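You operate a simulated robot arm through the tools that you are given. There is no shell and no other tool. Be economical: measure what you need, move in short steps, check, and stop when the job is done.

You are at the controls of a simulated robot arm. One attempt, no reset.

TASK
Swing the fan toward the dust haze and run it till the haze is gone.
Fine: free the brake (red fan lever) to swing it, brake it again before you switch to speed 2, switch off at the end. Where these are worked on the way, their far stop is far enough and under half their travel is too little: red fan lever.

It is judged by the outcome, as a careful person would: the job done as asked, and still so three seconds after it is handed in. It fails if anything else is knocked over, pushed out of place, dropped, spilled or broken.

THE ROBOT
A 7-joint arm with a two-finger parallel gripper on a trunk, on a base that drives. Base frame: it is fixed to the floor where the robot stands at the start and does not move with it; the origin is under the middle of the robot, x ahead of it, y to its left, z up. Readings come in cm, degrees, newtons and seconds.
Its first joint turns from -166.0 to 166.0 degrees. Places, roughly: fan drum [100, -50, 50]; fan frame [100, -50, 10]; fan switch [110, -30, 80]; haze by the green bench [-60, -70, 60]; haze over the floor [-40, -170, 60]; red fan lever [80, -10, 60]; tilt knob [70, -30, 40]. Payload 4.4 kg.
Tool frame: the origin (TCP) lies between the finger pads and is the grasp point; the fingertips stand 2.3 cm ahead of it; z points along the fingers, y is the line along which they close. Largest opening 9.4 cm; finger width 3.8, thickness 1; the body of the gripper, 5.4 by 9.6 cm, starts 3.9 cm behind the TCP.
Orientation is told as [roll, pitch, yaw] about the base's x, y, z axes, in that order, counted from this pose: with the fingers straight down and closing along the base's y, the tool's x points along the base's -x, its y along +y and its z along -z.

THE INTERFACE
- The arm moves only by the tool step_arm. Its argument "series" is text: rows parted by semicolons, each of 7 numbers parted by spaces: the turn, a rotation vector about the tool's x, y, z in degrees, then the shift along the tool's x, y, z in cm, then the opening, from 0 (shut) to 1 (fully open). In form: ax ay az x y z claw; .... A call has 1 to 8 rows; each row is the pose to reach, as a shift and turn from the pose commanded when the call began, along the tool's axes at that moment. A row lasts 0.2 s, in which the tool goes at most 5 cm and 8.6 degrees; a call with a longer step from one row to the next is refused whole, and so is a gripper value outside its range. Where a pose cannot be reached the arm comes as near as it can. A force on the tool above 80 N (or 10 N above the force at the start of the call, whichever is more), or a blocked arm, ends the call early, and 0.2 s more pass. The fingers move at their own pace (about 10.8 cm/s each) and stop on an object; they squeeze with about 42 N. The grip force told is the motor's: it shows also when the fingers shut on nothing. Time passes only in rows, and 0.2 s behind the last, so rows that repeat a pose let the fingers close. The reply holds the time, the measured pose of the TCP, the force on the tool along the base axes, the opening and the grip force, in the units named above and with some noise, with the torque about the TCP (base axes, N m) and any sound that the robot's microphone picked up.
- Cameras (640 x 400 px; columns grow to the right, rows downward): "scene" is now at [11.92, 16.83, 143.69]; the picture's right is [-0.96, -0.29, 0.00], its down [-0.24, 0.81, -0.53] and it looks along [0.15, -0.51, -0.85] (base axes); focal length 214 px, centre (320, 200). "wrist" rides on the gripper at [8.6, 1.6, -7.5] in the tool frame; the picture's right is [-0.18, 0.98, 0.00], its down [-0.58, -0.11, -0.81] and it looks along [-0.79, -0.15, 0.59] (tool axes); focal length 243 px, centre (320, 200). There is no depth. A picture from a camera that has moved, and an enlarged one, comes with that camera's place and axes in the base frame and with its lens.
- snapshot(camera): a new picture of that camera. The clock stands still meanwhile.
- base_move(legs): drives the robot by 1 to 6 legs, each [ahead, left, turn to the left] in cm, cm and degrees, along the robot's own axes; the way and the turn of a leg run together, so that a leg with both is an arc; at most 150 cm and 180 degrees a leg. The arm and the cameras ride along, it lands a little off, and it stops where it bumps. It gives what a move gives.
- aim_head(pan, tilt): turns the head with the scene camera to pan (to the left, within 120 degrees either way) and tilt (down, from -29 to 69), counted from straight ahead of the robot. It gives what a move gives.
- zoom(camera, box): a new picture of the part [left, top, right, bottom] of that camera's present view, enlarged. The clock stands still meanwhile.
- sign_off(): hands the job in; it is judged then, once.

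Work in short steps. Places have to be worked out from the pictures, the camera data and where the tool is seen: move nearer, look again, correct. Check each grasp and each placing, and mend what went wrong. You have 120 turns and 78 pictures in all, those below and enlarged ones among them. Open the gripper and draw the arm clear of the work before you hand the job in, unless the task says otherwise; then end with one line.

The tools are called after "Call:" by a JSON object that holds its "api" and its "payload". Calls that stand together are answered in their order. step_arm: Moves the arm, as the interface text tells. Its arguments: {"type":"object","properties":{"series":{"type":"string"}},"required":["series"]} The other tools are called the same way: base_move (legs) drives the base; aim_head (pan, tilt) turns the head that bears the scene camera; snapshot (camera) takes a picture; zoom (camera, box) takes an enlarged picture of a part of a camera's view; sign_off () hands the job in.

At the start:

```text
t: 0.0
eef_pos: [63.02, -3.64, 112.9]
tool_rot: [0.0, -0.1, 0.0]
force: [0.4, -0.3, -0.7]
moment: [-0.01, 0.05, 0.0]
width: 9.42
grasp_force: 0.1
robot x, y, heading: [0.2, -0.23, 0.2]
head pan, tilt: [-73.3, 58.2]
```

scene: 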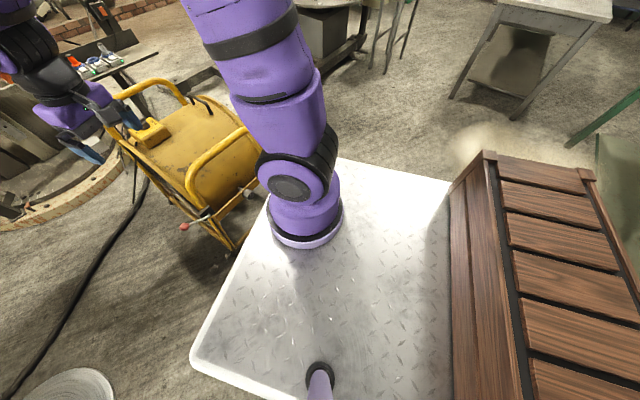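
wrist: 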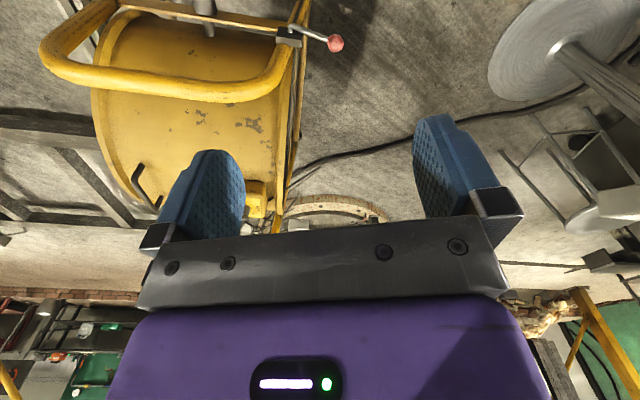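

I see the fan ahead-right, with the red lever on its near left side. I aim the head at the fan for a better look.

Call:
{"api": "aim_head", "payload": {"pan": -22, "tilt": 40}}

Call:
{"api": "snapshot", "payload": {"camera": "scene"}}

```text
t: 1.2
eef_pos: [63.04, -3.6, 112.96]
tool_rot: [0.1, 0.0, 0.0]
force: [0.5, 0.3, 0.0]
moment: [0.03, -0.02, 0.0]
width: 9.38
grasp_force: 0.0
robot x, y, heading: [0.09, 0.29, -0.1]
head pan, tilt: [-22.0, 40.0]
```

```text
75 pictures are left
camera scene: at [17.83, 20.23, 146.14], right [-0.38, -0.93, 0.0], down [-0.6, 0.24, -0.77], along [0.71, -0.29, -0.64], focal length 214 px, centre (320, 200)
```

scene: 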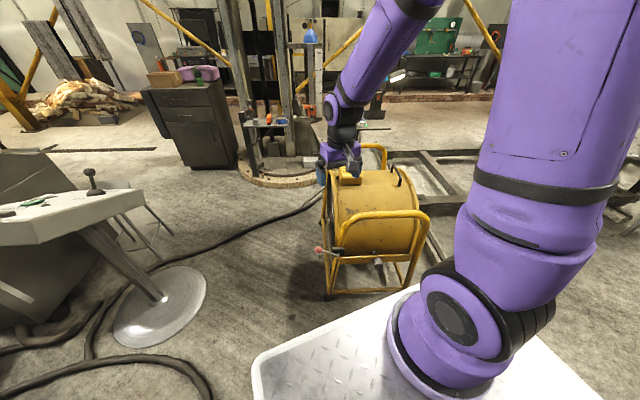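

I see the frame with the lever at around pixel (320,250). I zoom in on the fan from both cameras.

Call:
{"api": "zoom", "payload": {"camera": "scene", "box": [280, 130, 460, 310]}}

Call:
{"api": "zoom", "payload": {"camera": "wrist", "box": [20, 0, 380, 225]}}

```text
2.22 times, centred on (370, 220) of scene
camera zoom: at [17.83, 20.23, 146.14], right [-0.38, -0.93, 0.0], down [-0.6, 0.24, -0.77], along [0.71, -0.29, -0.64], focal length 477 px, centre (209, 156)
```

zoom: 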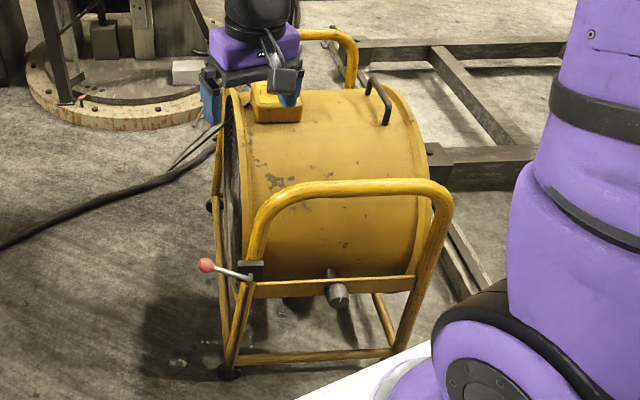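

```text
1.78 times, centred on (200, 112) of wrist
camera zoom: at [54.41, -2.14, 120.43], right [0.18, 0.98, 0.0], down [0.58, -0.11, 0.81], along [0.79, -0.15, -0.59], focal length 431 px, centre (533, 356)
```

zoom: 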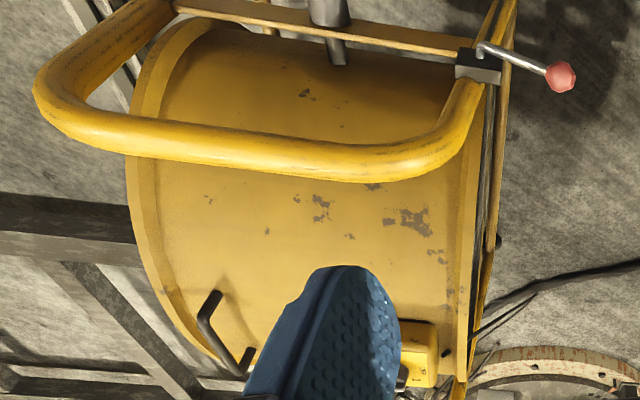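

The fan's drum seems to lie along y; I now look at the haze to the rear right.

Call:
{"api": "aim_head", "payload": {"pan": -115, "tilt": 30}}

Call:
{"api": "snapshot", "payload": {"camera": "scene"}}

```text
t: 2.9
eef_pos: [63.0, -3.73, 112.87]
tool_rot: [0.1, 0.0, 0.0]
force: [0.3, -0.2, 0.9]
moment: [0.02, 0.0, -0.03]
width: 9.37
grasp_force: 0.1
robot x, y, heading: [-0.28, 0.1, -0.1]
head pan, tilt: [-115.0, 30.0]
```

```text
72 pictures are left
camera scene: at [6.13, 15.22, 147.68], right [-0.91, 0.42, 0.0], down [0.21, 0.45, -0.87], along [-0.37, -0.79, -0.5], focal length 214 px, centre (320, 200)
```

scene: 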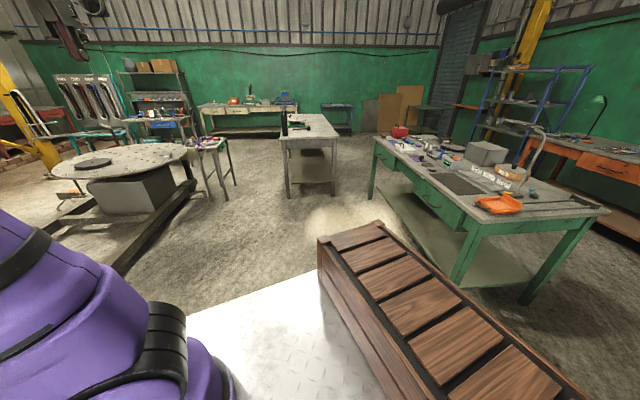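

A beige haze shows near pixel (345,225), which agrees with the place by the green bench. I zoom to check for the second one near (283,183).

Call:
{"api": "zoom", "payload": {"camera": "scene", "box": [210, 120, 420, 260]}}

```text
2.86 times, centred on (315, 190) of scene
camera zoom: at [6.13, 15.22, 147.68], right [-0.91, 0.42, 0.0], down [0.21, 0.45, -0.87], along [-0.37, -0.79, -0.5], focal length 613 px, centre (334, 229)
```

zoom: 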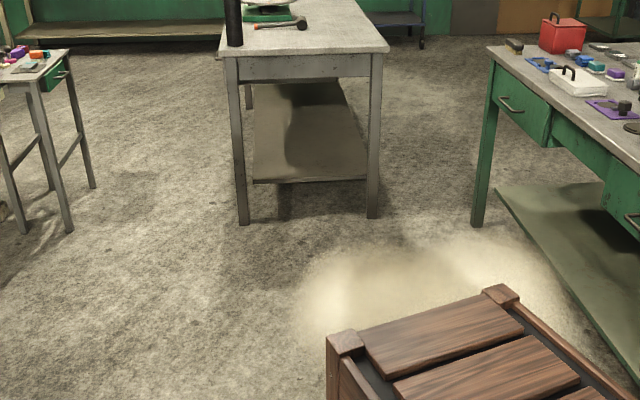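

I computed the lever ball at about (76,-3,63.5) and its root at about (72.5,-11.5,60). To understand the mechanism I move the wrist camera to the left and turn it toward the fan's left end.

Call:
{"api": "step_arm", "payload": {"series": "0 0 6 0 4.3 2 1; 0 0 12 0 8.6 4 1; 0 0 18 0 12.9 6 1; 0 0 24 0 17.2 8 1; 0 0 30 0 21.5 10 1; 0 0 36 0 25.8 12 1; 0 0 42 0 30.1 14 1; 0 0 48 0 34.4 16 1"}}

Call:
{"api": "snapshot", "payload": {"camera": "wrist"}}

Call:
{"api": "aim_head", "payload": {"pan": -25, "tilt": 40}}

Call:
{"api": "snapshot", "payload": {"camera": "scene"}}

```text
t: 4.7
eef_pos: [63.02, 30.81, 96.76]
tool_rot: [0.1, 0.0, -48.2]
force: [0.4, -0.7, 0.9]
moment: [0.02, 0.03, 0.0]
width: 9.4
grasp_force: 0.0
robot x, y, heading: [-0.27, -0.02, -0.1]
head pan, tilt: [-115.0, 30.0]
```

```text
70 pictures are left
camera wrist: at [58.53, 38.16, 104.32], right [0.85, 0.52, 0.0], down [0.31, -0.51, 0.81], along [0.42, -0.69, -0.59], focal length 243 px, centre (320, 200)
```

wrist: 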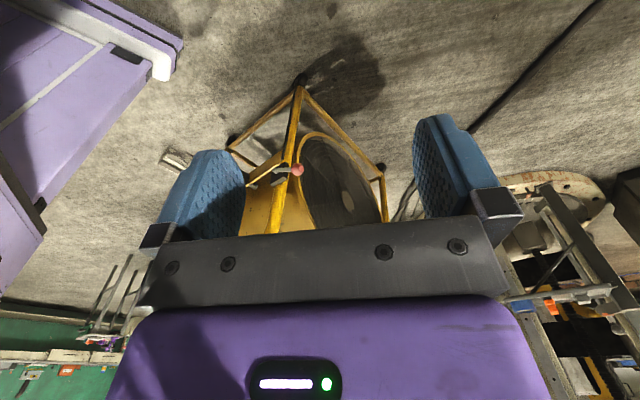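

```text
t: 6.3
eef_pos: [63.06, 30.89, 96.8]
tool_rot: [-0.1, 0.0, -48.0]
force: [0.3, -0.6, 0.1]
moment: [0.0, -0.06, 0.0]
width: 9.39
grasp_force: 0.0
robot x, y, heading: [0.01, 0.26, 0.1]
head pan, tilt: [-25.0, 40.0]
```

```text
69 pictures are left
camera scene: at [17.65, 19.83, 146.14], right [-0.42, -0.91, 0.0], down [-0.58, 0.27, -0.77], along [0.69, -0.32, -0.64], focal length 214 px, centre (320, 200)
```

scene: 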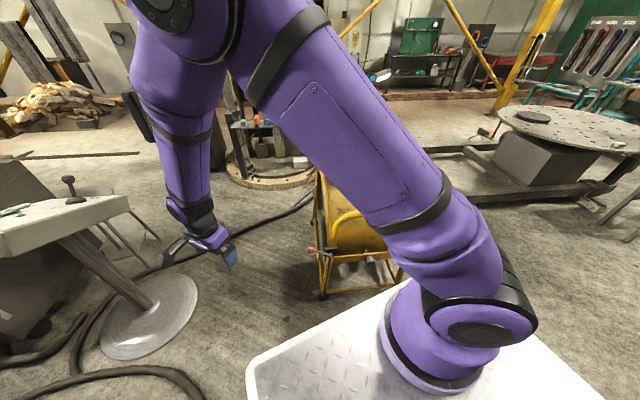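

The wrist camera sees the left face; I zoom in there.

Call:
{"api": "zoom", "payload": {"camera": "wrist", "box": [215, 60, 415, 240]}}

```text
2.22 times, centred on (315, 150) of wrist
camera zoom: at [58.48, 38.17, 104.31], right [0.85, 0.52, 0.0], down [0.31, -0.5, 0.81], along [0.42, -0.69, -0.59], focal length 539 px, centre (331, 311)
```

zoom: 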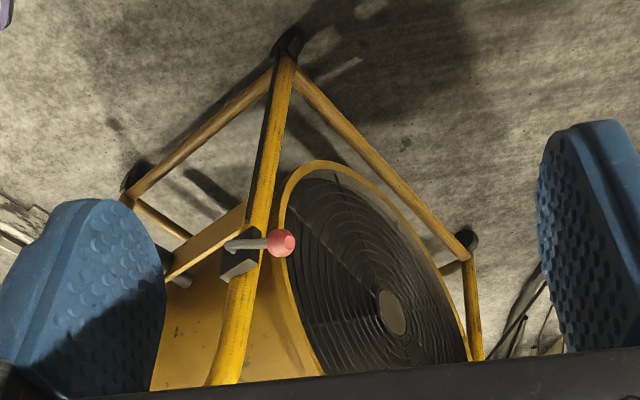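

The drum sits in a four-footed frame with a grille at its left end. I need to see the right end as well, so I sweep the wrist camera high across to the right.

Call:
{"api": "step_arm", "payload": {"series": "0 0 -8 -3.09 -3.29 -1.75 1; 0 0 -16 -6.18 -6.58 -3.5 1; 0 0 -24 -9.26 -9.86 -5.25 1; 0 0 -32 -12.35 -13.15 -7 1; 0 0 -40 -15.44 -16.44 -8.75 1; 0 0 -48 -18.5 -19.7 -10.5 1; 0 0 -56 -21.6 -23 -12.25 1; 0 0 -64 -24.7 -26.3 -14 1"}}

```text
t: 8.1
eef_pos: [59.97, -5.15, 110.84]
tool_rot: [0.0, 0.1, 16.1]
force: [-0.9, -0.5, -0.6]
moment: [-0.04, 0.05, -0.03]
width: 9.41
grasp_force: 0.1
robot x, y, heading: [0.08, 0.03, -0.0]
head pan, tilt: [-25.0, 40.0]
```

Continuing the sweep to the right, turning the camera toward the fan.

Call:
{"api": "step_arm", "payload": {"series": "0 0 -4 1.55 -4.5 0 1; 0 0 -8 3.1 -9 0 1; 0 0 -12 4.65 -13.5 0 1; 0 0 -16 6.2 -18 0 1; 0 0 -20 7.75 -22.5 0 1; 0 0 -24 9.3 -27 0 1; 0 0 -28 10.85 -31.5 0 1; 0 0 -32 12.4 -36 0 1"}}

Call:
{"api": "step_arm", "payload": {"series": "0 0 -5 3.7 -2.7 0 1; 0 0 -10 7.4 -5.4 0 1; 0 0 -15 11.1 -8.1 0 1; 0 0 -20 14.8 -10.8 0 1; 0 0 -25 18.5 -13.5 0 1; 0 0 -30 22.2 -16.2 0 1; 0 0 -35 25.9 -18.9 0 1; 0 0 -40 29.6 -21.6 0 1"}}

Call:
{"api": "snapshot", "payload": {"camera": "wrist"}}

Call:
{"api": "snapshot", "payload": {"camera": "scene"}}

```text
t: 9.9
eef_pos: [57.87, -43.31, 110.88]
tool_rot: [0.0, -0.1, 48.2]
force: [0.1, -0.2, 0.6]
moment: [-0.02, 0.01, 0.0]
width: 9.42
grasp_force: 0.0
robot x, y, heading: [0.27, 0.16, 0.2]
head pan, tilt: [-25.0, 40.0]
```

```text
t: 11.7
eef_pos: [54.38, -79.65, 110.96]
tool_rot: [-0.1, 0.1, 88.1]
force: [1.6, 1.4, 1.1]
moment: [-0.02, -0.02, -0.03]
width: 9.39
grasp_force: 0.0
robot x, y, heading: [-0.06, -0.2, -0.1]
head pan, tilt: [-25.0, 40.0]
```

```text
67 pictures are left
camera wrist: at [52.58, -88.29, 118.5], right [-0.98, 0.22, 0.0], down [0.13, 0.58, 0.81], along [0.17, 0.79, -0.59], focal length 243 px, centre (320, 200)
```

wrist: 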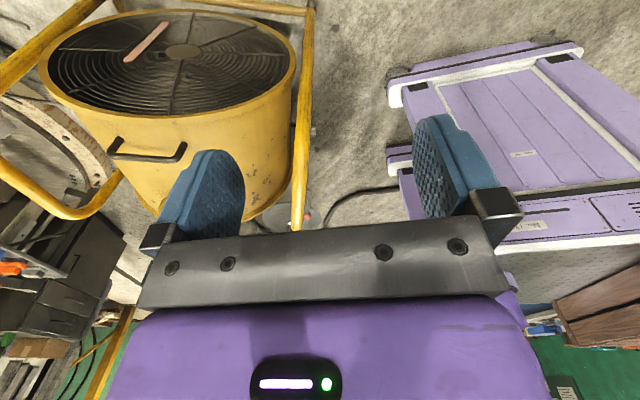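

```text
66 pictures are left
camera scene: at [17.65, 19.89, 146.14], right [-0.42, -0.91, 0.0], down [-0.58, 0.27, -0.77], along [0.69, -0.32, -0.64], focal length 214 px, centre (320, 200)
```

scene: 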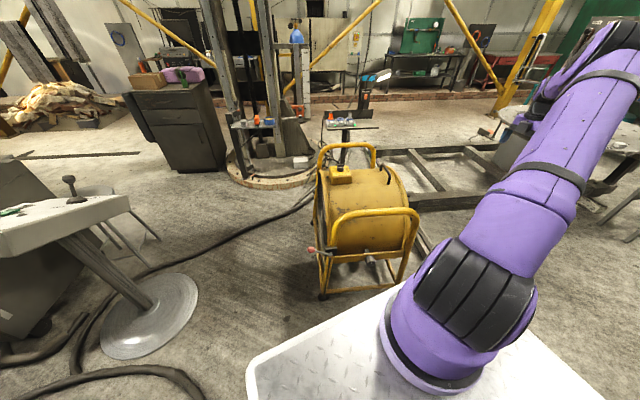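

The right face carries a pink streamer, so it's probably the outlet. I zoom in on both views to learn the pivot.

Call:
{"api": "zoom", "payload": {"camera": "wrist", "box": [0, 0, 340, 235]}}

Call:
{"api": "zoom", "payload": {"camera": "scene", "box": [290, 130, 440, 310]}}

```text
1.70 times, centred on (170, 118) of wrist
camera zoom: at [52.58, -88.29, 118.5], right [-0.98, 0.22, 0.0], down [0.13, 0.58, 0.81], along [0.17, 0.79, -0.59], focal length 413 px, centre (575, 340)
```

zoom: 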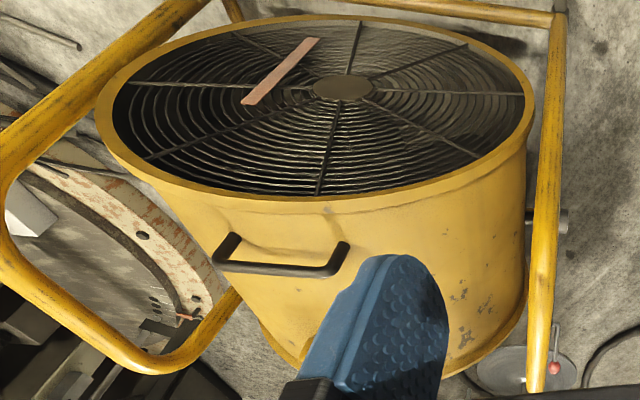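

```text
2.22 times, centred on (365, 220) of scene
camera zoom: at [17.65, 19.89, 146.14], right [-0.42, -0.91, 0.0], down [-0.58, 0.27, -0.77], along [0.69, -0.32, -0.64], focal length 477 px, centre (220, 156)
```

zoom: 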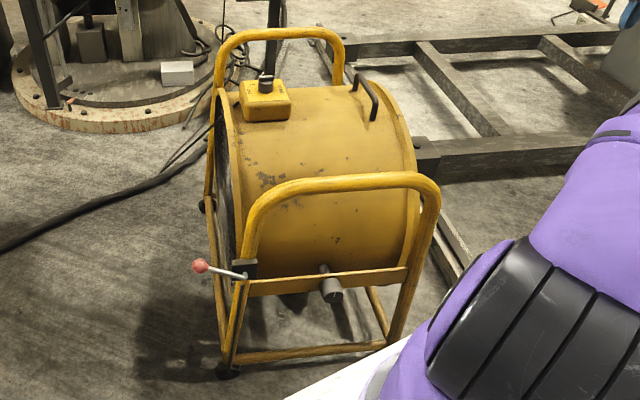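

The streamer marks the right end as the outlet. The near hoop runs from (72,-14.5,85) to about (61,-41,85), so the frame is yawed, with the outlet heading about 247°; the haze heading is about 197°, so the fan must turn about 50° clockwise. The lever turns in the hoop's plane, so I bring the arm back to grasp its ball horizontally.

Call:
{"api": "step_arm", "payload": {"series": "0 0 8 -4.3 1.3 0 1; 0 0 16 -8.65 2.65 0 1; 0 0 24 -13 4 0 1; 0 0 32 -17.3 5.3 0 1; 0 0 40 -21.6 6.6 0 1; 0 0 48 -26 8 0 1; 0 0 56 -30.3 9.3 0 1; 0 0 64 -34.6 10.6 0 1"}}

```text
t: 13.5
eef_pos: [44.82, -44.66, 110.97]
tool_rot: [0.0, 0.0, 23.8]
force: [0.2, -0.8, -1.6]
moment: [0.0, -0.04, -0.01]
width: 9.39
grasp_force: 0.1
robot x, y, heading: [-0.25, -0.07, -0.1]
head pan, tilt: [-25.0, 40.0]
```

Continue to the left, ending with yaw about -22 in line with the frame.

Call:
{"api": "step_arm", "payload": {"series": "0 0 5.75 -1.94 4.34 0.5 1; 0 0 11.5 -3.88 8.68 1 1; 0 0 17.25 -5.8 13 1.5 1; 0 0 23 -7.75 17.35 2 1; 0 0 28.75 -9.7 21.7 2.5 1; 0 0 34.5 -11.6 26 3 1; 0 0 40.25 -13.56 30.4 3.5 1; 0 0 46 -15.5 34.7 4 1"}}

```text
t: 15.3
eef_pos: [53.78, -6.64, 110.66]
tool_rot: [0.0, 0.1, -22.2]
force: [-0.2, -1.6, 0.3]
moment: [0.05, -0.04, -0.03]
width: 9.43
grasp_force: 0.0
out of reach, approached as far as the arm can: row 4, 5, 6, 7, 8
robot x, y, heading: [-0.17, 0.05, 0.1]
head pan, tilt: [-25.0, 40.0]
```

The inner region is out of reach, but yaw -22 is set. I start the 120° re-orientation to a horizontal gripper with vertical closing, coming down a bit.

Call:
{"api": "step_arm", "payload": {"series": "-4.9 -4.9 4.9 -0.2 1.5 2 1; -9.8 -9.8 9.8 -0.5 3 4 1; -14.7 -14.7 14.7 -0.7 4.5 6 1; -19.6 -19.6 19.6 -0.9 6 8 1; -24.5 -24.5 24.5 -1.1 7.5 10 1; -29.4 -29.4 29.4 -1.4 9 12 1; -34.3 -34.3 34.3 -1.6 10.5 14 1; -39.2 -39.2 39.2 -1.8 11.5 16 1"}}

```text
t: 17.1
eef_pos: [65.55, 6.2, 91.72]
tool_rot: [51.8, -19.1, -74.0]
force: [-0.9, -0.7, 0.6]
moment: [0.01, 0.02, 0.0]
width: 9.38
grasp_force: 0.1
out of reach, approached as far as the arm can: row 1, 2, 3, 4, 5, 6, 7, 8
robot x, y, heading: [-0.33, -0.02, -0.4]
head pan, tilt: [-25.0, 40.0]
```

The orientation is turning as planned (tool z about (0.81,0.02,-0.58)). I finish the remaining turn and come down beside the ball at standoff.

Call:
{"api": "step_arm", "payload": {"series": "-3.75 -3.75 3.75 0.6 -2 1.35 1; -7.5 -7.5 7.5 1.25 -4 2.7 1; -11.25 -11.25 11.25 1.9 -6 4 1; -15 -15 15 2.5 -8.1 5.4 1; -18.75 -18.75 18.75 3.1 -10.1 6.75 1; -22.5 -22.5 22.5 3.75 -12.1 8.1 1; -26.25 -26.25 26.25 4.4 -14.1 9.45 1; -30 -30 30 5 -16.2 10.8 1"}}

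Call:
{"api": "snapshot", "payload": {"camera": "wrist"}}

```text
t: 18.9
eef_pos: [64.8, 4.24, 71.79]
tool_rot: [90.0, 0.0, -111.9]
force: [0.9, 0.0, 0.1]
moment: [0.01, 0.03, 0.03]
width: 9.4
grasp_force: 0.1
robot x, y, heading: [0.04, 0.13, -0.1]
head pan, tilt: [-25.0, 40.0]
```

```text
63 pictures are left
camera wrist: at [61.12, 14.94, 73.41], right [-0.07, -0.17, 0.98], down [-0.97, -0.24, -0.11], along [0.25, -0.96, -0.15], focal length 243 px, centre (320, 200)
```

wrist: 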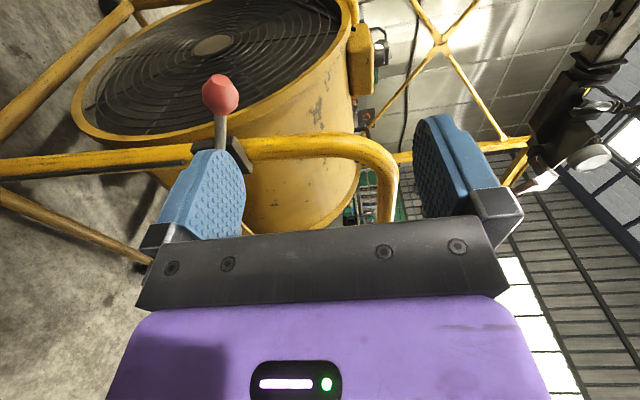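

The ball fixes at about (76.5,-3,62.7). I lower and align in tool x first, then advance so the fingers straddle it.

Call:
{"api": "step_arm", "payload": {"series": "0 0 0 -0.8 -3 0 1; 0 0 0 -1.6 -6 0 1; 0 0 0 -2.4 -9.1 0 1; 0 0 0 -2.4 -9.1 2 1; 0 0 0 -2.4 -9.1 5 1"}}

Call:
{"api": "snapshot", "payload": {"camera": "wrist"}}

```text
t: 20.1
eef_pos: [68.51, 0.39, 62.78]
tool_rot: [90.0, 0.0, -111.9]
force: [0.2, -0.1, 0.7]
moment: [0.03, 0.0, 0.0]
width: 9.39
grasp_force: 0.2
robot x, y, heading: [0.05, -0.17, -0.0]
head pan, tilt: [-25.0, 40.0]
```

```text
62 pictures are left
camera wrist: at [64.79, 11.1, 64.34], right [-0.07, -0.17, 0.98], down [-0.97, -0.24, -0.11], along [0.25, -0.96, -0.15], focal length 243 px, centre (320, 200)
```

wrist: 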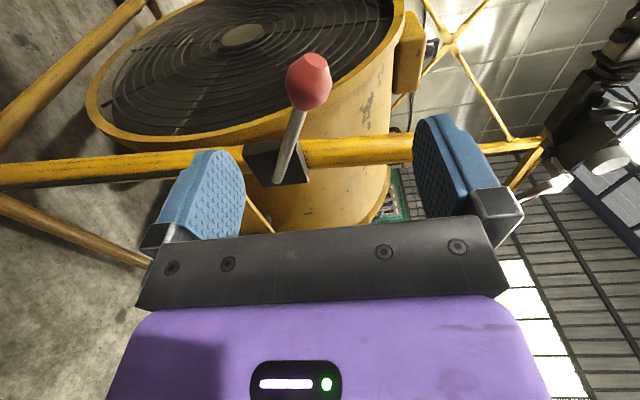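

The ball refines to (77.1,-3.1,61.9). I advance 9.3 cm, drop 0.9 cm and close on it.

Call:
{"api": "step_arm", "payload": {"series": "0 0 0 0 -0.9 3 1; 0 0 0 0 -0.9 6 1; 0 0 0 0 -0.9 9.2 1; 0 0 0 0 -0.9 9.2 0.6; 0 0 0 0 -0.9 9.2 0.3; 0 0 0 0 -0.9 9.2 0.3"}}

Call:
{"api": "snapshot", "payload": {"camera": "wrist"}}

```text
t: 21.5
eef_pos: [77.15, -3.08, 61.83]
tool_rot: [89.9, 0.0, -111.9]
force: [5.5, 3.7, -9.0]
moment: [1.08, -0.38, 0.11]
width: 3.35
grasp_force: 44.9
robot x, y, heading: [-0.45, 0.11, 0.2]
head pan, tilt: [-25.0, 40.0]
```

```text
61 pictures are left
camera wrist: at [73.5, 7.57, 63.47], right [-0.07, -0.17, 0.98], down [-0.97, -0.24, -0.11], along [0.25, -0.96, -0.15], focal length 243 px, centre (320, 200)
```

wrist: 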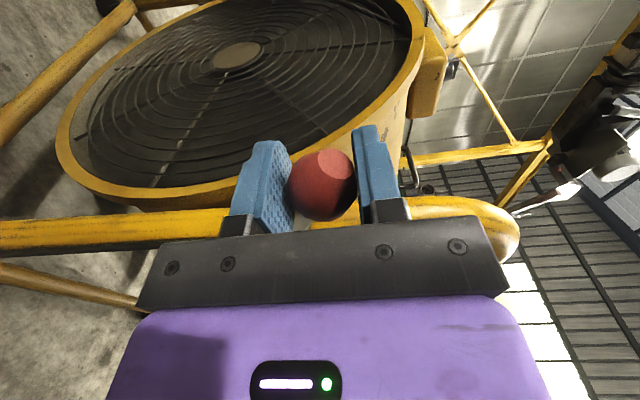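

The ball is held (3.35 cm). I probe with 1.5 cm upward along the arc and read the force.

Call:
{"api": "step_arm", "payload": {"series": "0 0 0 0 0.7 0 0.3; 0 0 0 -0.3 1.5 0 0.3; 0 0 0 -0.3 1.5 0 0.3"}}

```text
t: 22.3
eef_pos: [76.98, -3.34, 63.21]
tool_rot: [89.9, -0.1, -111.9]
force: [1.6, 2.1, -14.5]
moment: [1.5, -0.45, -0.13]
width: 3.36
grasp_force: 45.6
robot x, y, heading: [-0.1, -0.17, 0.0]
head pan, tilt: [-25.0, 40.0]
```

It moves with about 15 N. I follow the arc upward.

Call:
{"api": "step_arm", "payload": {"series": "0 0 0 -0.5 1.3 0 0.3; 0 0 0 -1.4 2.7 0 0.3; 0 0 0 -1.4 2.7 0 0.3"}}

Call:
{"api": "snapshot", "payload": {"camera": "wrist"}}

```text
t: 23.1
eef_pos: [76.34, -5.11, 65.75]
tool_rot: [89.7, -0.4, -112.1]
force: [7.5, -33.8, -43.1]
moment: [0.4, -0.35, -0.03]
width: 3.63
grasp_force: 44.5
robot x, y, heading: [0.05, -0.24, 0.1]
head pan, tilt: [-25.0, 40.0]
```

```text
60 pictures are left
camera wrist: at [72.81, 5.6, 67.45], right [-0.06, -0.17, 0.98], down [-0.97, -0.23, -0.1], along [0.25, -0.96, -0.15], focal length 243 px, centre (320, 200)
```

wrist: 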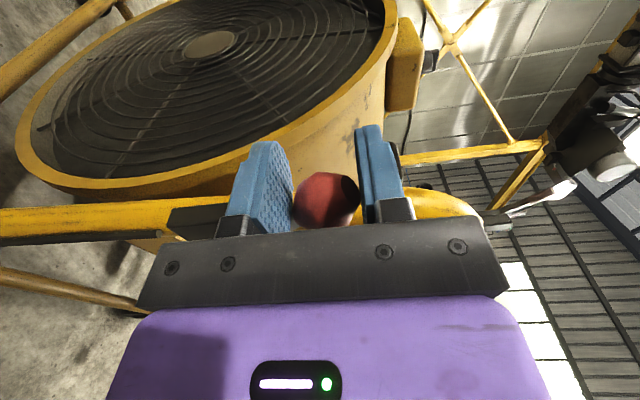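

The force rose (34 N inward, 43 N down), so I may be off the arc or at a stop. I shift inward 1 cm to relieve it.

Call:
{"api": "step_arm", "payload": {"series": "0 0 0 -0.6 0 0 0.3; 0 0 0 -1 0 0 0.3; 0 0 0 -1 0 0 0.3"}}

```text
t: 23.9
eef_pos: [76.26, -5.47, 66.12]
tool_rot: [90.1, 0.1, -111.7]
force: [17.8, 1.3, -2.4]
moment: [0.79, -0.11, 0.59]
width: 3.65
grasp_force: 44.8
robot x, y, heading: [0.22, -0.22, 0.0]
head pan, tilt: [-25.0, 40.0]
```

The lever is free to move on; it has turned about 29° so far. I continue along the arc.

Call:
{"api": "step_arm", "payload": {"series": "0 0 0 -0.9 0.75 0 0.3; 0 0 0 -1.8 1.4 0 0.3; 0 0 0 -2.8 1.95 0 0.3; 0 0 0 -2.8 1.95 0 0.3"}}

Call:
{"api": "snapshot", "payload": {"camera": "wrist"}}

Call:
{"api": "zoom", "payload": {"camera": "scene", "box": [290, 130, 440, 310]}}

```text
t: 24.9
eef_pos: [75.04, -8.34, 67.72]
tool_rot: [89.6, -0.1, -111.9]
force: [-0.1, -10.0, -31.2]
moment: [0.35, -0.25, -0.28]
width: 4.22
grasp_force: 15.3
robot x, y, heading: [-0.23, -0.11, -0.2]
head pan, tilt: [-25.0, 40.0]
```

```text
59 pictures are left
camera wrist: at [71.36, 2.39, 69.48], right [-0.06, -0.17, 0.98], down [-0.97, -0.24, -0.1], along [0.25, -0.96, -0.15], focal length 243 px, centre (320, 200)
```

wrist: 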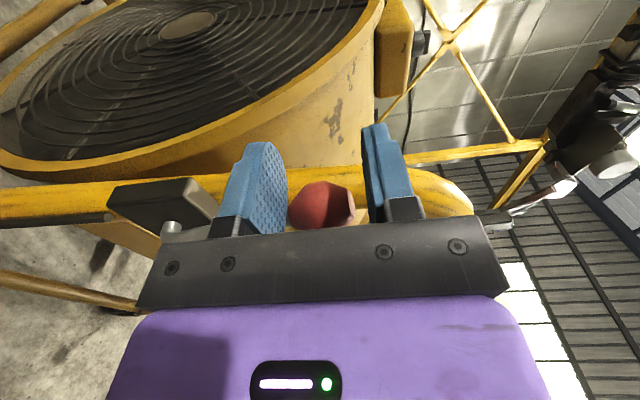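

```text
2.22 times, centred on (365, 220) of scene
camera zoom: at [17.76, 19.77, 146.13], right [-0.42, -0.91, 0.0], down [-0.58, 0.27, -0.77], along [0.69, -0.32, -0.64], focal length 477 px, centre (220, 156)
```

zoom: 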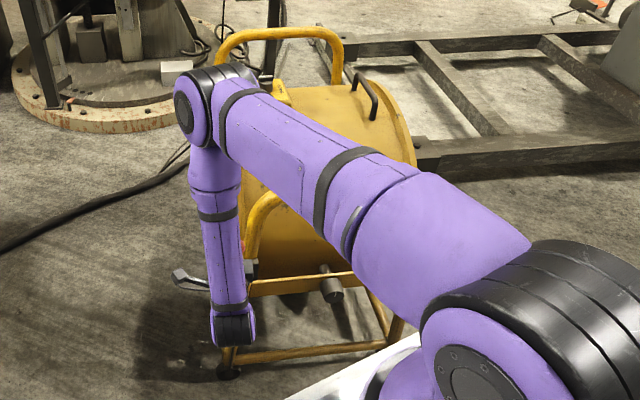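

The lever is past 45° now and the ball is turning in the pads. I loosen a little and push on with the lower finger toward upright.

Call:
{"api": "step_arm", "payload": {"series": "0 0 0 0 0 0 0.52; 0 0 0 -1 0.8 0 0.52; 0 0 0 -2 1.5 0 0.52; 0 0 0 -3 2 0 0.52; 0 0 0 -3 2 0 0.52"}}

Call:
{"api": "snapshot", "payload": {"camera": "wrist"}}

```text
t: 26.1
eef_pos: [74.04, -11.12, 69.92]
tool_rot: [90.0, 0.0, -112.0]
force: [1.1, 2.9, -0.8]
moment: [0.06, -0.04, -0.02]
width: 4.95
grasp_force: 1.1
robot x, y, heading: [0.3, -0.03, -0.2]
head pan, tilt: [-25.0, 40.0]
```

```text
57 pictures are left
camera wrist: at [70.26, -0.44, 71.6], right [-0.07, -0.17, 0.98], down [-0.97, -0.24, -0.11], along [0.25, -0.96, -0.15], focal length 243 px, centre (320, 200)
```

wrist: 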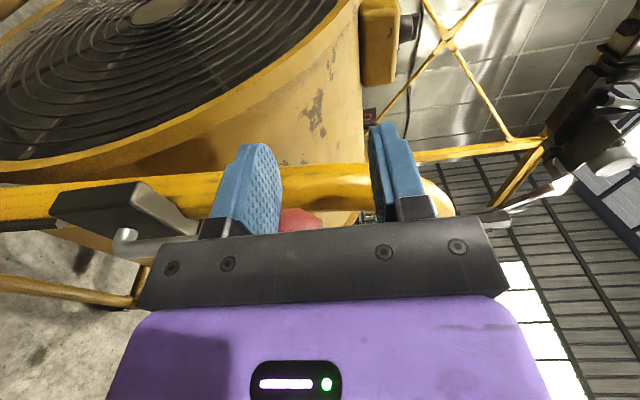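

The force has vanished; the lever seems upright or beyond. I open, back off along the normal and look.

Call:
{"api": "step_arm", "payload": {"series": "0 0 0 0 0 0 1; 0 0 0 0 0 -3 1; 0 0 0 2 0 -7 1; 0 0 0 5 0 -10 1; 0 0 0 8 0 -10 1"}}

Call:
{"api": "snapshot", "payload": {"camera": "wrist"}}

```text
t: 27.3
eef_pos: [67.62, 0.0, 69.96]
tool_rot: [89.9, -0.1, -112.0]
force: [0.2, 0.3, -0.4]
moment: [0.0, 0.02, -0.02]
width: 9.4
grasp_force: 0.0
robot x, y, heading: [0.35, 0.13, 0.4]
head pan, tilt: [-25.0, 40.0]
```

```text
56 pictures are left
camera wrist: at [63.96, 10.69, 71.59], right [-0.07, -0.17, 0.98], down [-0.97, -0.24, -0.11], along [0.25, -0.96, -0.15], focal length 243 px, centre (320, 200)
```

wrist: 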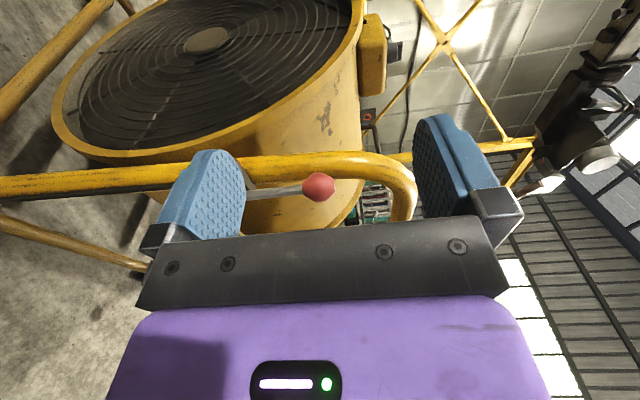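

The lever is near upright or slightly past; I raise the camera 12 cm to triangulate the ball's new place.

Call:
{"api": "step_arm", "payload": {"series": "0 0 0 0 4 -2 1; 0 0 0 0 8 -4 1; 0 0 0 0 12 -6 1"}}

Call:
{"api": "snapshot", "payload": {"camera": "wrist"}}

```text
t: 28.1
eef_pos: [62.14, 2.43, 82.05]
tool_rot: [89.9, -0.1, -112.0]
force: [0.8, 0.0, -0.7]
moment: [-0.02, 0.0, 0.01]
width: 9.38
grasp_force: 0.0
robot x, y, heading: [0.35, 0.02, 0.0]
head pan, tilt: [-25.0, 40.0]
```

```text
55 pictures are left
camera wrist: at [58.51, 13.08, 83.68], right [-0.07, -0.17, 0.98], down [-0.97, -0.24, -0.11], along [0.25, -0.96, -0.15], focal length 243 px, centre (320, 200)
```

wrist: 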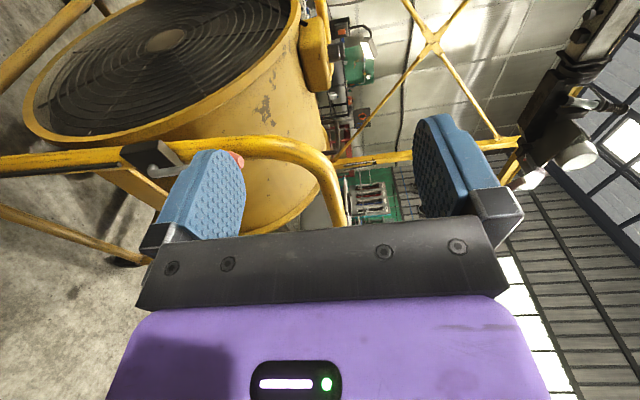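

The ball is at about (72.4,-15,67.4): the lever has turned some 88° to slightly past upright. I close the fingers and place them on its left side to push it on to its stop.

Call:
{"api": "step_arm", "payload": {"series": "0 0 0 -2 -3.6 0 0; 0 0 0 -4 -7.3 0 0; 0 0 0 -6 -11 0 0; 0 0 0 -8 -14.6 2 0; 0 0 0 -8 -14.6 6 0; 0 0 0 -8 -14.6 10 0; 0 0 0 -8 -14.6 14.4 0"}}

Call:
{"api": "snapshot", "payload": {"camera": "wrist"}}

```text
t: 29.7
eef_pos: [72.46, -10.39, 67.23]
tool_rot: [89.9, -0.1, -111.7]
force: [-0.3, 0.1, 0.2]
moment: [-0.02, 0.01, -0.01]
width: 0.0
grasp_force: 41.9
robot x, y, heading: [0.09, 0.0, 0.2]
head pan, tilt: [-25.0, 40.0]
```

```text
54 pictures are left
camera wrist: at [68.71, 0.33, 68.96], right [-0.07, -0.17, 0.98], down [-0.96, -0.24, -0.11], along [0.25, -0.96, -0.15], focal length 243 px, centre (320, 200)
```

wrist: 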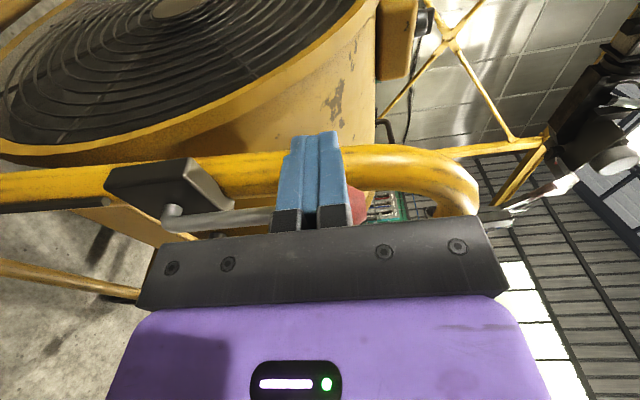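

Fingers are just left of the ball. I push 3.5 cm toward the post side in small steps.

Call:
{"api": "step_arm", "payload": {"series": "0 0 0 -1 0 0 0; 0 0 0 -2 0 0 0; 0 0 0 -2.8 0 0 0; 0 0 0 -3.6 0 0 0; 0 0 0 -3.6 0 0 0"}}

```text
t: 30.9
eef_pos: [71.1, -13.9, 67.33]
tool_rot: [89.8, -0.1, -112.1]
force: [0.9, 1.1, -0.5]
moment: [0.0, 0.01, 0.03]
width: 0.0
grasp_force: 42.0
robot x, y, heading: [-0.0, 0.21, 0.0]
head pan, tilt: [-25.0, 40.0]
```

No force so far; I look.

Call:
{"api": "snapshot", "payload": {"camera": "wrist"}}

```text
53 pictures are left
camera wrist: at [67.44, -3.2, 68.97], right [-0.07, -0.17, 0.98], down [-0.97, -0.24, -0.11], along [0.25, -0.96, -0.15], focal length 243 px, centre (320, 200)
```

wrist: 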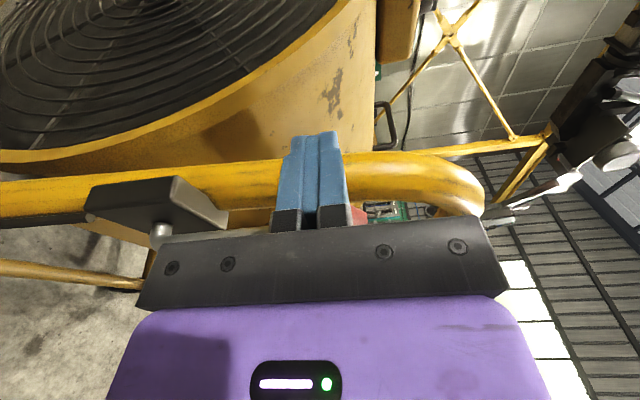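

The ball is still behind the fingers; I push 4 cm further.

Call:
{"api": "step_arm", "payload": {"series": "0 0 0 -1 0 0 0; 0 0 0 -2 0 0 0; 0 0 0 -3 0 0 0; 0 0 0 -4 0 0 0; 0 0 0 -4 0 0 0"}}

Call:
{"api": "snapshot", "payload": {"camera": "wrist"}}

```text
t: 32.1
eef_pos: [69.52, -17.56, 67.23]
tool_rot: [89.8, -0.2, -112.0]
force: [-0.6, -0.5, -0.4]
moment: [0.0, 0.01, 0.0]
width: 0.0
grasp_force: 41.9
robot x, y, heading: [-0.01, 0.04, -0.2]
head pan, tilt: [-25.0, 40.0]
```

```text
52 pictures are left
camera wrist: at [65.93, -6.86, 68.97], right [-0.07, -0.17, 0.98], down [-0.97, -0.24, -0.11], along [0.25, -0.96, -0.15], focal length 243 px, centre (320, 200)
```

wrist: 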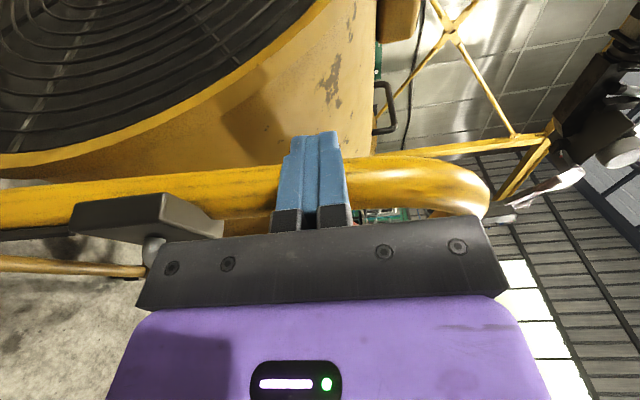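

The rod is now hidden behind the palm. I back straight out and look again.

Call:
{"api": "step_arm", "payload": {"series": "0 0 0 0 0 -4 0; 0 0 0 0 0 -8 0; 0 0 0 4 0 -8 0; 0 0 0 8 1 -8 0.5; 0 0 0 12 2 -8 1; 0 0 0 12 2 -8 1"}}

Call:
{"api": "snapshot", "payload": {"camera": "wrist"}}

```text
t: 33.5
eef_pos: [66.73, -3.29, 69.31]
tool_rot: [90.0, -0.1, -111.9]
force: [-0.2, -0.7, -0.2]
moment: [0.02, 0.01, 0.02]
width: 9.42
grasp_force: 0.1
robot x, y, heading: [-0.16, -0.0, 0.1]
head pan, tilt: [-25.0, 40.0]
```

```text
51 pictures are left
camera wrist: at [63.01, 7.39, 70.91], right [-0.07, -0.17, 0.98], down [-0.97, -0.24, -0.11], along [0.25, -0.96, -0.15], focal length 243 px, centre (320, 200)
```

wrist: 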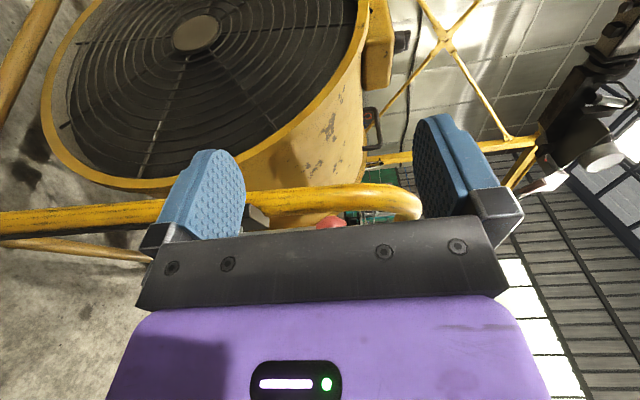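

The grille is now more face-on: the push swung the fan a bit, so the brake is free and the lever is at its stop. I check with the scene camera.

Call:
{"api": "step_arm", "payload": {"series": "0 0 0 2 4 -2 1; 0 0 0 4 8 -4 1; 0 0 0 6 12 -6 1; 0 0 0 9 16 -8 1; 0 0 0 12 20 -9 1"}}

Call:
{"api": "snapshot", "payload": {"camera": "scene"}}

```text
refused: row 4 steps farther than a row can; nothing moved
```

```text
50 pictures are left
camera scene: at [17.65, 19.83, 146.14], right [-0.42, -0.91, 0.0], down [-0.58, 0.27, -0.77], along [0.69, -0.32, -0.64], focal length 214 px, centre (320, 200)
```

scene: 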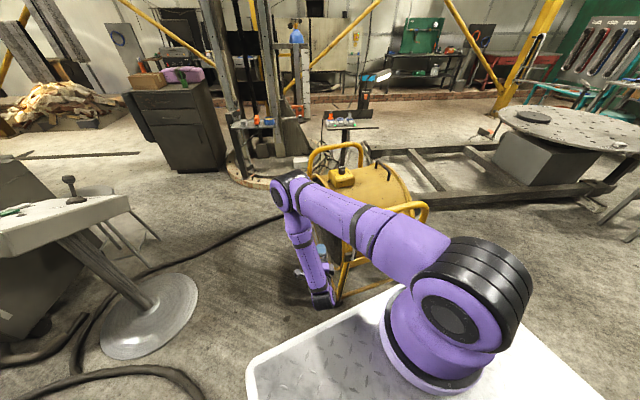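

The frame has turned about 15–20° counter-clockwise and swings easily, so lever travel is done. My plan: grip the near hoop's top bar from above and swing the fan about 65–70° clockwise along an arc. First I return to a vertical tool, rising.

Call:
{"api": "step_arm", "payload": {"series": "0 0 0 -0.5 4 -1 1; 4.9 4.9 -4.9 -1 8 -2 1; 9.8 9.8 -9.8 -1.5 12 -3 1; 14.7 14.7 -14.7 -2 16 -4 1; 19.6 19.6 -19.6 -2.5 20 -5 1; 24.5 24.5 -24.5 -3 24 -5.5 1; 29.4 29.4 -29.4 -3.5 28 -6 1; 34.3 34.3 -34.3 -4 32 -6.5 1"}}

```text
t: 35.3
eef_pos: [69.74, -3.87, 101.15]
tool_rot: [45.4, -19.5, -67.2]
force: [0.8, 0.5, -0.4]
moment: [0.0, -0.01, -0.02]
width: 9.39
grasp_force: 0.0
out of reach, approached as far as the arm can: row 5, 6, 7, 8
robot x, y, heading: [-0.28, 0.18, -0.1]
head pan, tilt: [-25.0, 40.0]
```

Finishing the turn back to a vertical tool.

Call:
{"api": "step_arm", "payload": {"series": "4.37 4.37 -4.37 0 0 0 1; 8.75 8.75 -8.75 0 0 0 1; 13.1 13.1 -13.1 0 0 0 1; 17.5 17.5 -17.5 0 0 0 1; 21.9 21.9 -21.9 0 0 0 1; 26.2 26.2 -26.2 0 0 0 1; 30.6 30.6 -30.6 0 0 0 1; 35 35 -35 0 0 0 1"}}

Call:
{"api": "snapshot", "payload": {"camera": "scene"}}

Call:
{"api": "snapshot", "payload": {"camera": "wrist"}}

```text
t: 37.1
eef_pos: [69.69, -3.88, 101.18]
tool_rot: [-0.1, 0.3, -21.9]
force: [0.3, -0.1, -0.1]
moment: [0.0, -0.02, -0.03]
width: 9.4
grasp_force: 0.0
robot x, y, heading: [0.19, 0.13, 0.1]
head pan, tilt: [-25.0, 40.0]
```

```text
49 pictures are left
camera scene: at [17.64, 19.81, 146.15], right [-0.42, -0.91, 0.0], down [-0.58, 0.27, -0.77], along [0.69, -0.32, -0.64], focal length 214 px, centre (320, 200)
```

scene: 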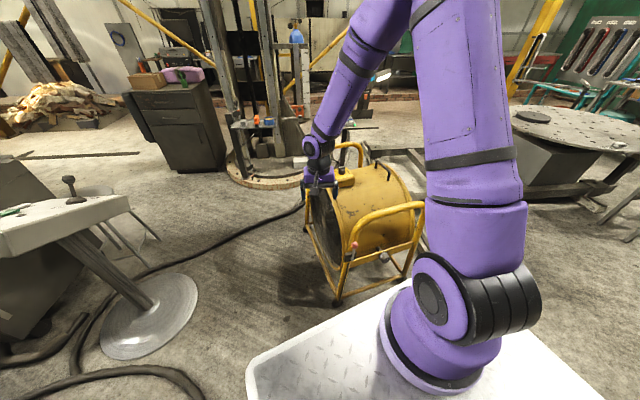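

```text
48 pictures are left
camera wrist: at [62.41, 0.59, 108.66], right [0.54, 0.84, 0.0], down [0.5, -0.32, 0.8], along [0.68, -0.43, -0.59], focal length 243 px, centre (320, 200)
```

wrist: 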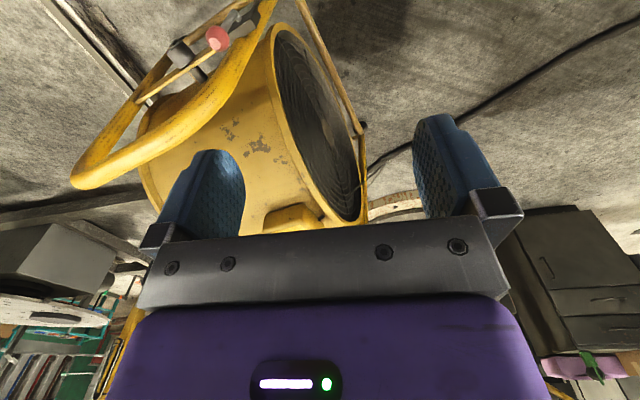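

The hoop's top bar now runs from about (68.5,-19) to (65,-44), so the outlet heading is about 262°, needing about 65° clockwise. I move above the bar's middle, turning to yaw 82.

Call:
{"api": "step_arm", "payload": {"series": "0 0 -8 -0.6 -2 0 1; 0 0 -16 -1.2 -4 0 1; 0 0 -24 -1.7 -6 0 1; 0 0 -32 -2.3 -8 0 1; 0 0 -40 -2.8 -10 0 1; 0 0 -48 -3.4 -12 0 1; 0 0 -56 -4 -14 0 1; 0 0 -64 -4.5 -16 0 1"}}

```text
t: 38.9
eef_pos: [68.04, -20.4, 101.18]
tool_rot: [0.0, 0.2, 42.4]
force: [-0.7, 0.8, 0.6]
moment: [0.01, -0.01, 0.03]
width: 9.39
grasp_force: 0.1
robot x, y, heading: [0.07, -0.13, 0.3]
head pan, tilt: [-25.0, 40.0]
```

Continuing to the bar's middle.

Call:
{"api": "step_arm", "payload": {"series": "0 0 -8 1.6 -1.4 0.8 1; 0 0 -16 3.2 -2.8 1.6 1; 0 0 -24 4.8 -4.2 2.4 1; 0 0 -32 6.4 -5.6 3.2 1; 0 0 -40 8.1 -7 4 1"}}

Call:
{"api": "snapshot", "payload": {"camera": "wrist"}}

Call:
{"api": "zoom", "payload": {"camera": "scene", "box": [280, 130, 460, 310]}}

```text
t: 40.1
eef_pos: [66.8, -31.03, 97.04]
tool_rot: [0.0, 0.1, 82.3]
force: [0.2, 0.7, 0.3]
moment: [-0.03, 0.01, 0.0]
width: 9.41
grasp_force: 0.1
robot x, y, heading: [0.06, 0.16, 0.0]
head pan, tilt: [-25.0, 40.0]
```

```text
47 pictures are left
camera wrist: at [64.0, -39.56, 104.62], right [-0.95, 0.31, 0.0], down [0.19, 0.56, 0.81], along [0.25, 0.77, -0.59], focal length 243 px, centre (320, 200)
```

wrist: 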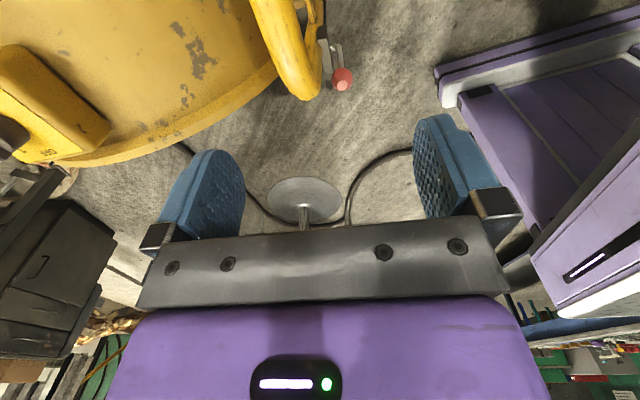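

```text
2.22 times, centred on (370, 220) of scene
camera zoom: at [17.65, 19.87, 146.14], right [-0.42, -0.91, 0.0], down [-0.58, 0.27, -0.77], along [0.69, -0.32, -0.64], focal length 477 px, centre (209, 156)
```

zoom: 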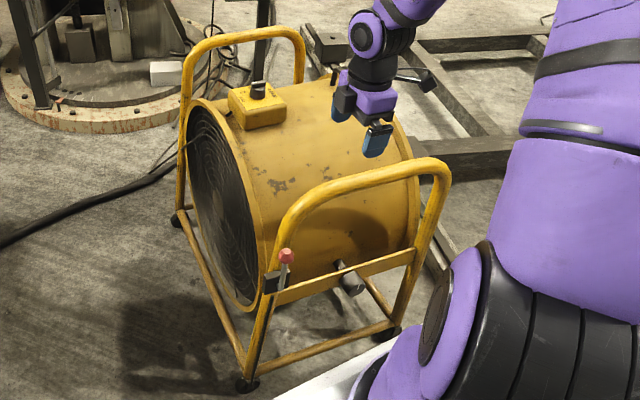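

I need the bar's exact line; I shift 10 cm to the right so the camera sees it ahead of the fingers.

Call:
{"api": "step_arm", "payload": {"series": "0 0 0 5 0 -1 1; 0 0 0 10 0 -2 1; 0 0 0 14 0 -2 1"}}

Call:
{"api": "snapshot", "payload": {"camera": "wrist"}}

```text
refused: row 1 steps farther than a row can; nothing moved
```

```text
45 pictures are left
camera wrist: at [64.0, -39.56, 104.62], right [-0.95, 0.31, 0.0], down [0.19, 0.56, 0.81], along [0.25, 0.77, -0.59], focal length 243 px, centre (320, 200)
```

wrist: 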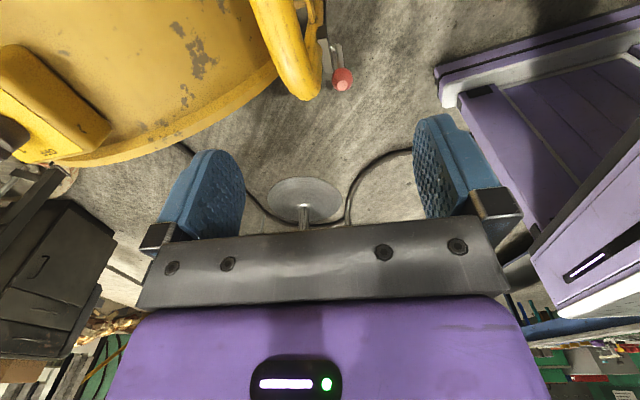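

Call:
{"api": "step_arm", "payload": {"series": "0 0 0 4 0 -0.5 1; 0 0 0 8 0 -1 1; 0 0 0 12 0 -1 1; 0 0 0 14 0 -1 1"}}

Call:
{"api": "snapshot", "payload": {"camera": "wrist"}}

```text
t: 41.1
eef_pos: [64.78, -45.18, 98.05]
tool_rot: [0.2, 0.1, 82.2]
force: [0.8, -0.9, 0.1]
moment: [-0.02, 0.01, 0.02]
width: 9.41
grasp_force: 0.2
robot x, y, heading: [0.04, -0.1, -0.1]
head pan, tilt: [-25.0, 40.0]
```

```text
44 pictures are left
camera wrist: at [62.08, -53.54, 105.61], right [-0.95, 0.32, 0.0], down [0.19, 0.56, 0.81], along [0.25, 0.76, -0.59], focal length 243 px, centre (320, 200)
```

wrist: 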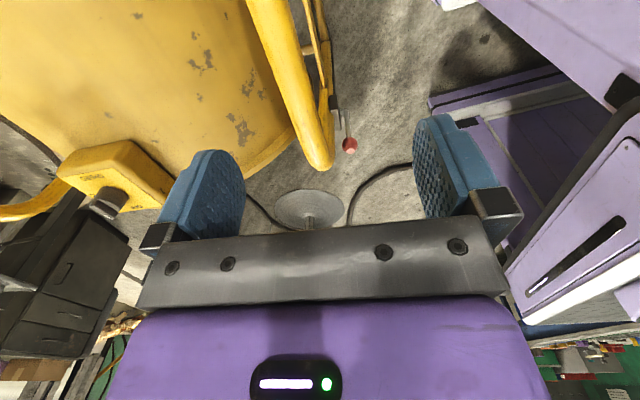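

Triangulating, the bar's center line lies at z≈78 through (68.5,-48.4) and (70.3,-34.4); the middle is about (69.8,-38.5). I align over it, lower to straddle it, and close.

Call:
{"api": "step_arm", "payload": {"series": "0 0 0 -3.6 -2 2 1; 0 0 0 -7.3 -4 4 1; 0 0 0 -7.3 -4 8 1; 0 0 0 -7.3 -4 12 1; 0 0 0 -7.3 -4 16 1; 0 0 0 -7.3 -4 19.5 1"}}

Call:
{"api": "snapshot", "payload": {"camera": "wrist"}}

Call:
{"api": "zoom", "payload": {"camera": "scene", "box": [280, 130, 460, 310]}}

```text
t: 42.5
eef_pos: [69.82, -38.17, 78.66]
tool_rot: [0.0, 0.1, 82.1]
force: [-0.4, 0.5, 0.8]
moment: [0.0, 0.01, -0.01]
width: 9.4
grasp_force: 0.1
robot x, y, heading: [-0.13, 0.04, -0.1]
head pan, tilt: [-25.0, 40.0]
```

```text
43 pictures are left
camera wrist: at [67.05, -46.79, 86.17], right [-0.95, 0.32, 0.0], down [0.19, 0.56, 0.81], along [0.26, 0.76, -0.59], focal length 243 px, centre (320, 200)
```

wrist: 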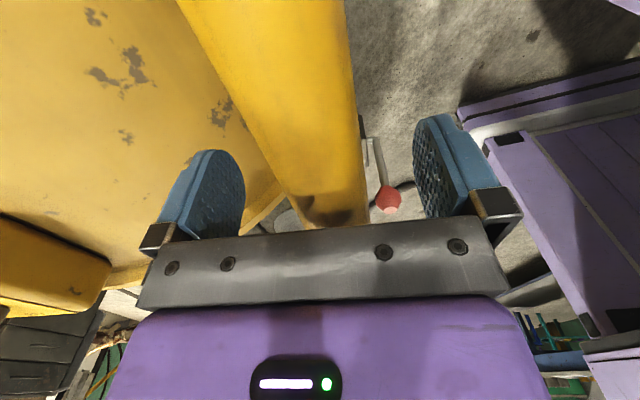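

```text
2.22 times, centred on (370, 220) of scene
camera zoom: at [17.62, 19.84, 146.15], right [-0.42, -0.91, 0.0], down [-0.58, 0.27, -0.77], along [0.69, -0.32, -0.64], focal length 477 px, centre (209, 156)
```

zoom: 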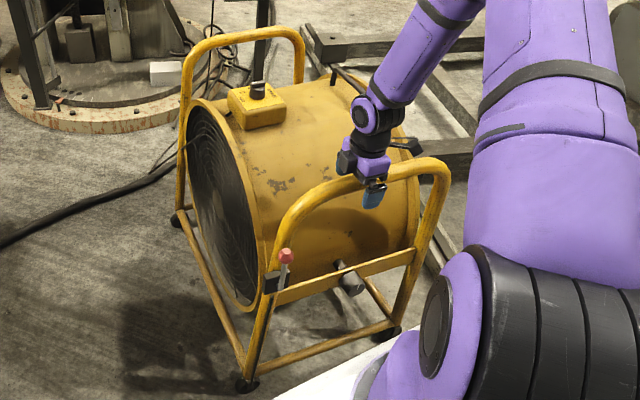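

The bar is between the fingers. I close on it.

Call:
{"api": "step_arm", "payload": {"series": "0 0 0 0 0 0.6 0.7; 0 0 0 0 0 0.6 0.45; 0 0 0 0 0 0.6 0.2; 0 0 0 0 0 0.6 0.2; 0 0 0 0 0 0.6 0.2"}}

```text
t: 43.7
eef_pos: [69.46, -38.31, 78.03]
tool_rot: [0.4, 0.1, 82.2]
force: [-35.1, 8.0, -1.5]
moment: [-0.45, -0.3, 2.2]
width: 3.73
grasp_force: 44.8
robot x, y, heading: [0.08, -0.24, -0.1]
head pan, tilt: [-25.0, 40.0]
```

Gripped (3.7 cm). I swing the first 16° clockwise about the estimated center (98,-43) and watch the forces.

Call:
{"api": "step_arm", "payload": {"series": "0 0 0 0 0.3 0 0.2; 0 0 4 -2.03 0.2 0 0.2; 0 0 8 -4.03 -0.07 0 0.2; 0 0 12 -6 -0.5 0 0.2; 0 0 16 -7.95 -1.03 0 0.2; 0 0 16 -7.95 -1.03 0 0.2"}}

Call:
{"api": "snapshot", "payload": {"camera": "scene"}}

```text
t: 45.1
eef_pos: [72.14, -30.58, 78.21]
tool_rot: [-0.1, 0.0, 66.0]
force: [31.6, -7.2, -10.3]
moment: [1.34, 0.14, 1.91]
width: 3.94
grasp_force: 45.0
robot x, y, heading: [0.04, 0.09, -0.0]
head pan, tilt: [-25.0, 40.0]
```

```text
41 pictures are left
camera scene: at [17.82, 19.78, 146.13], right [-0.42, -0.91, 0.0], down [-0.58, 0.27, -0.77], along [0.69, -0.32, -0.64], focal length 214 px, centre (320, 200)
```

scene: 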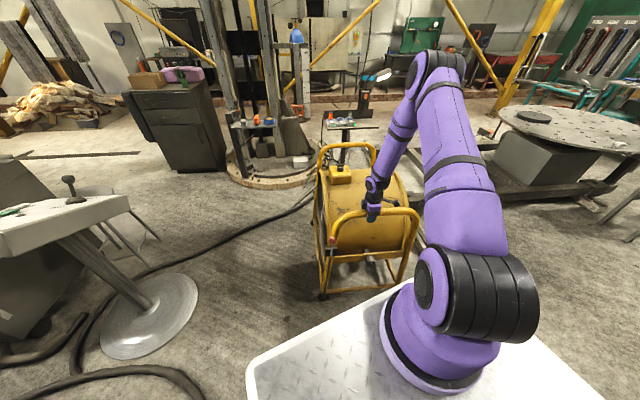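

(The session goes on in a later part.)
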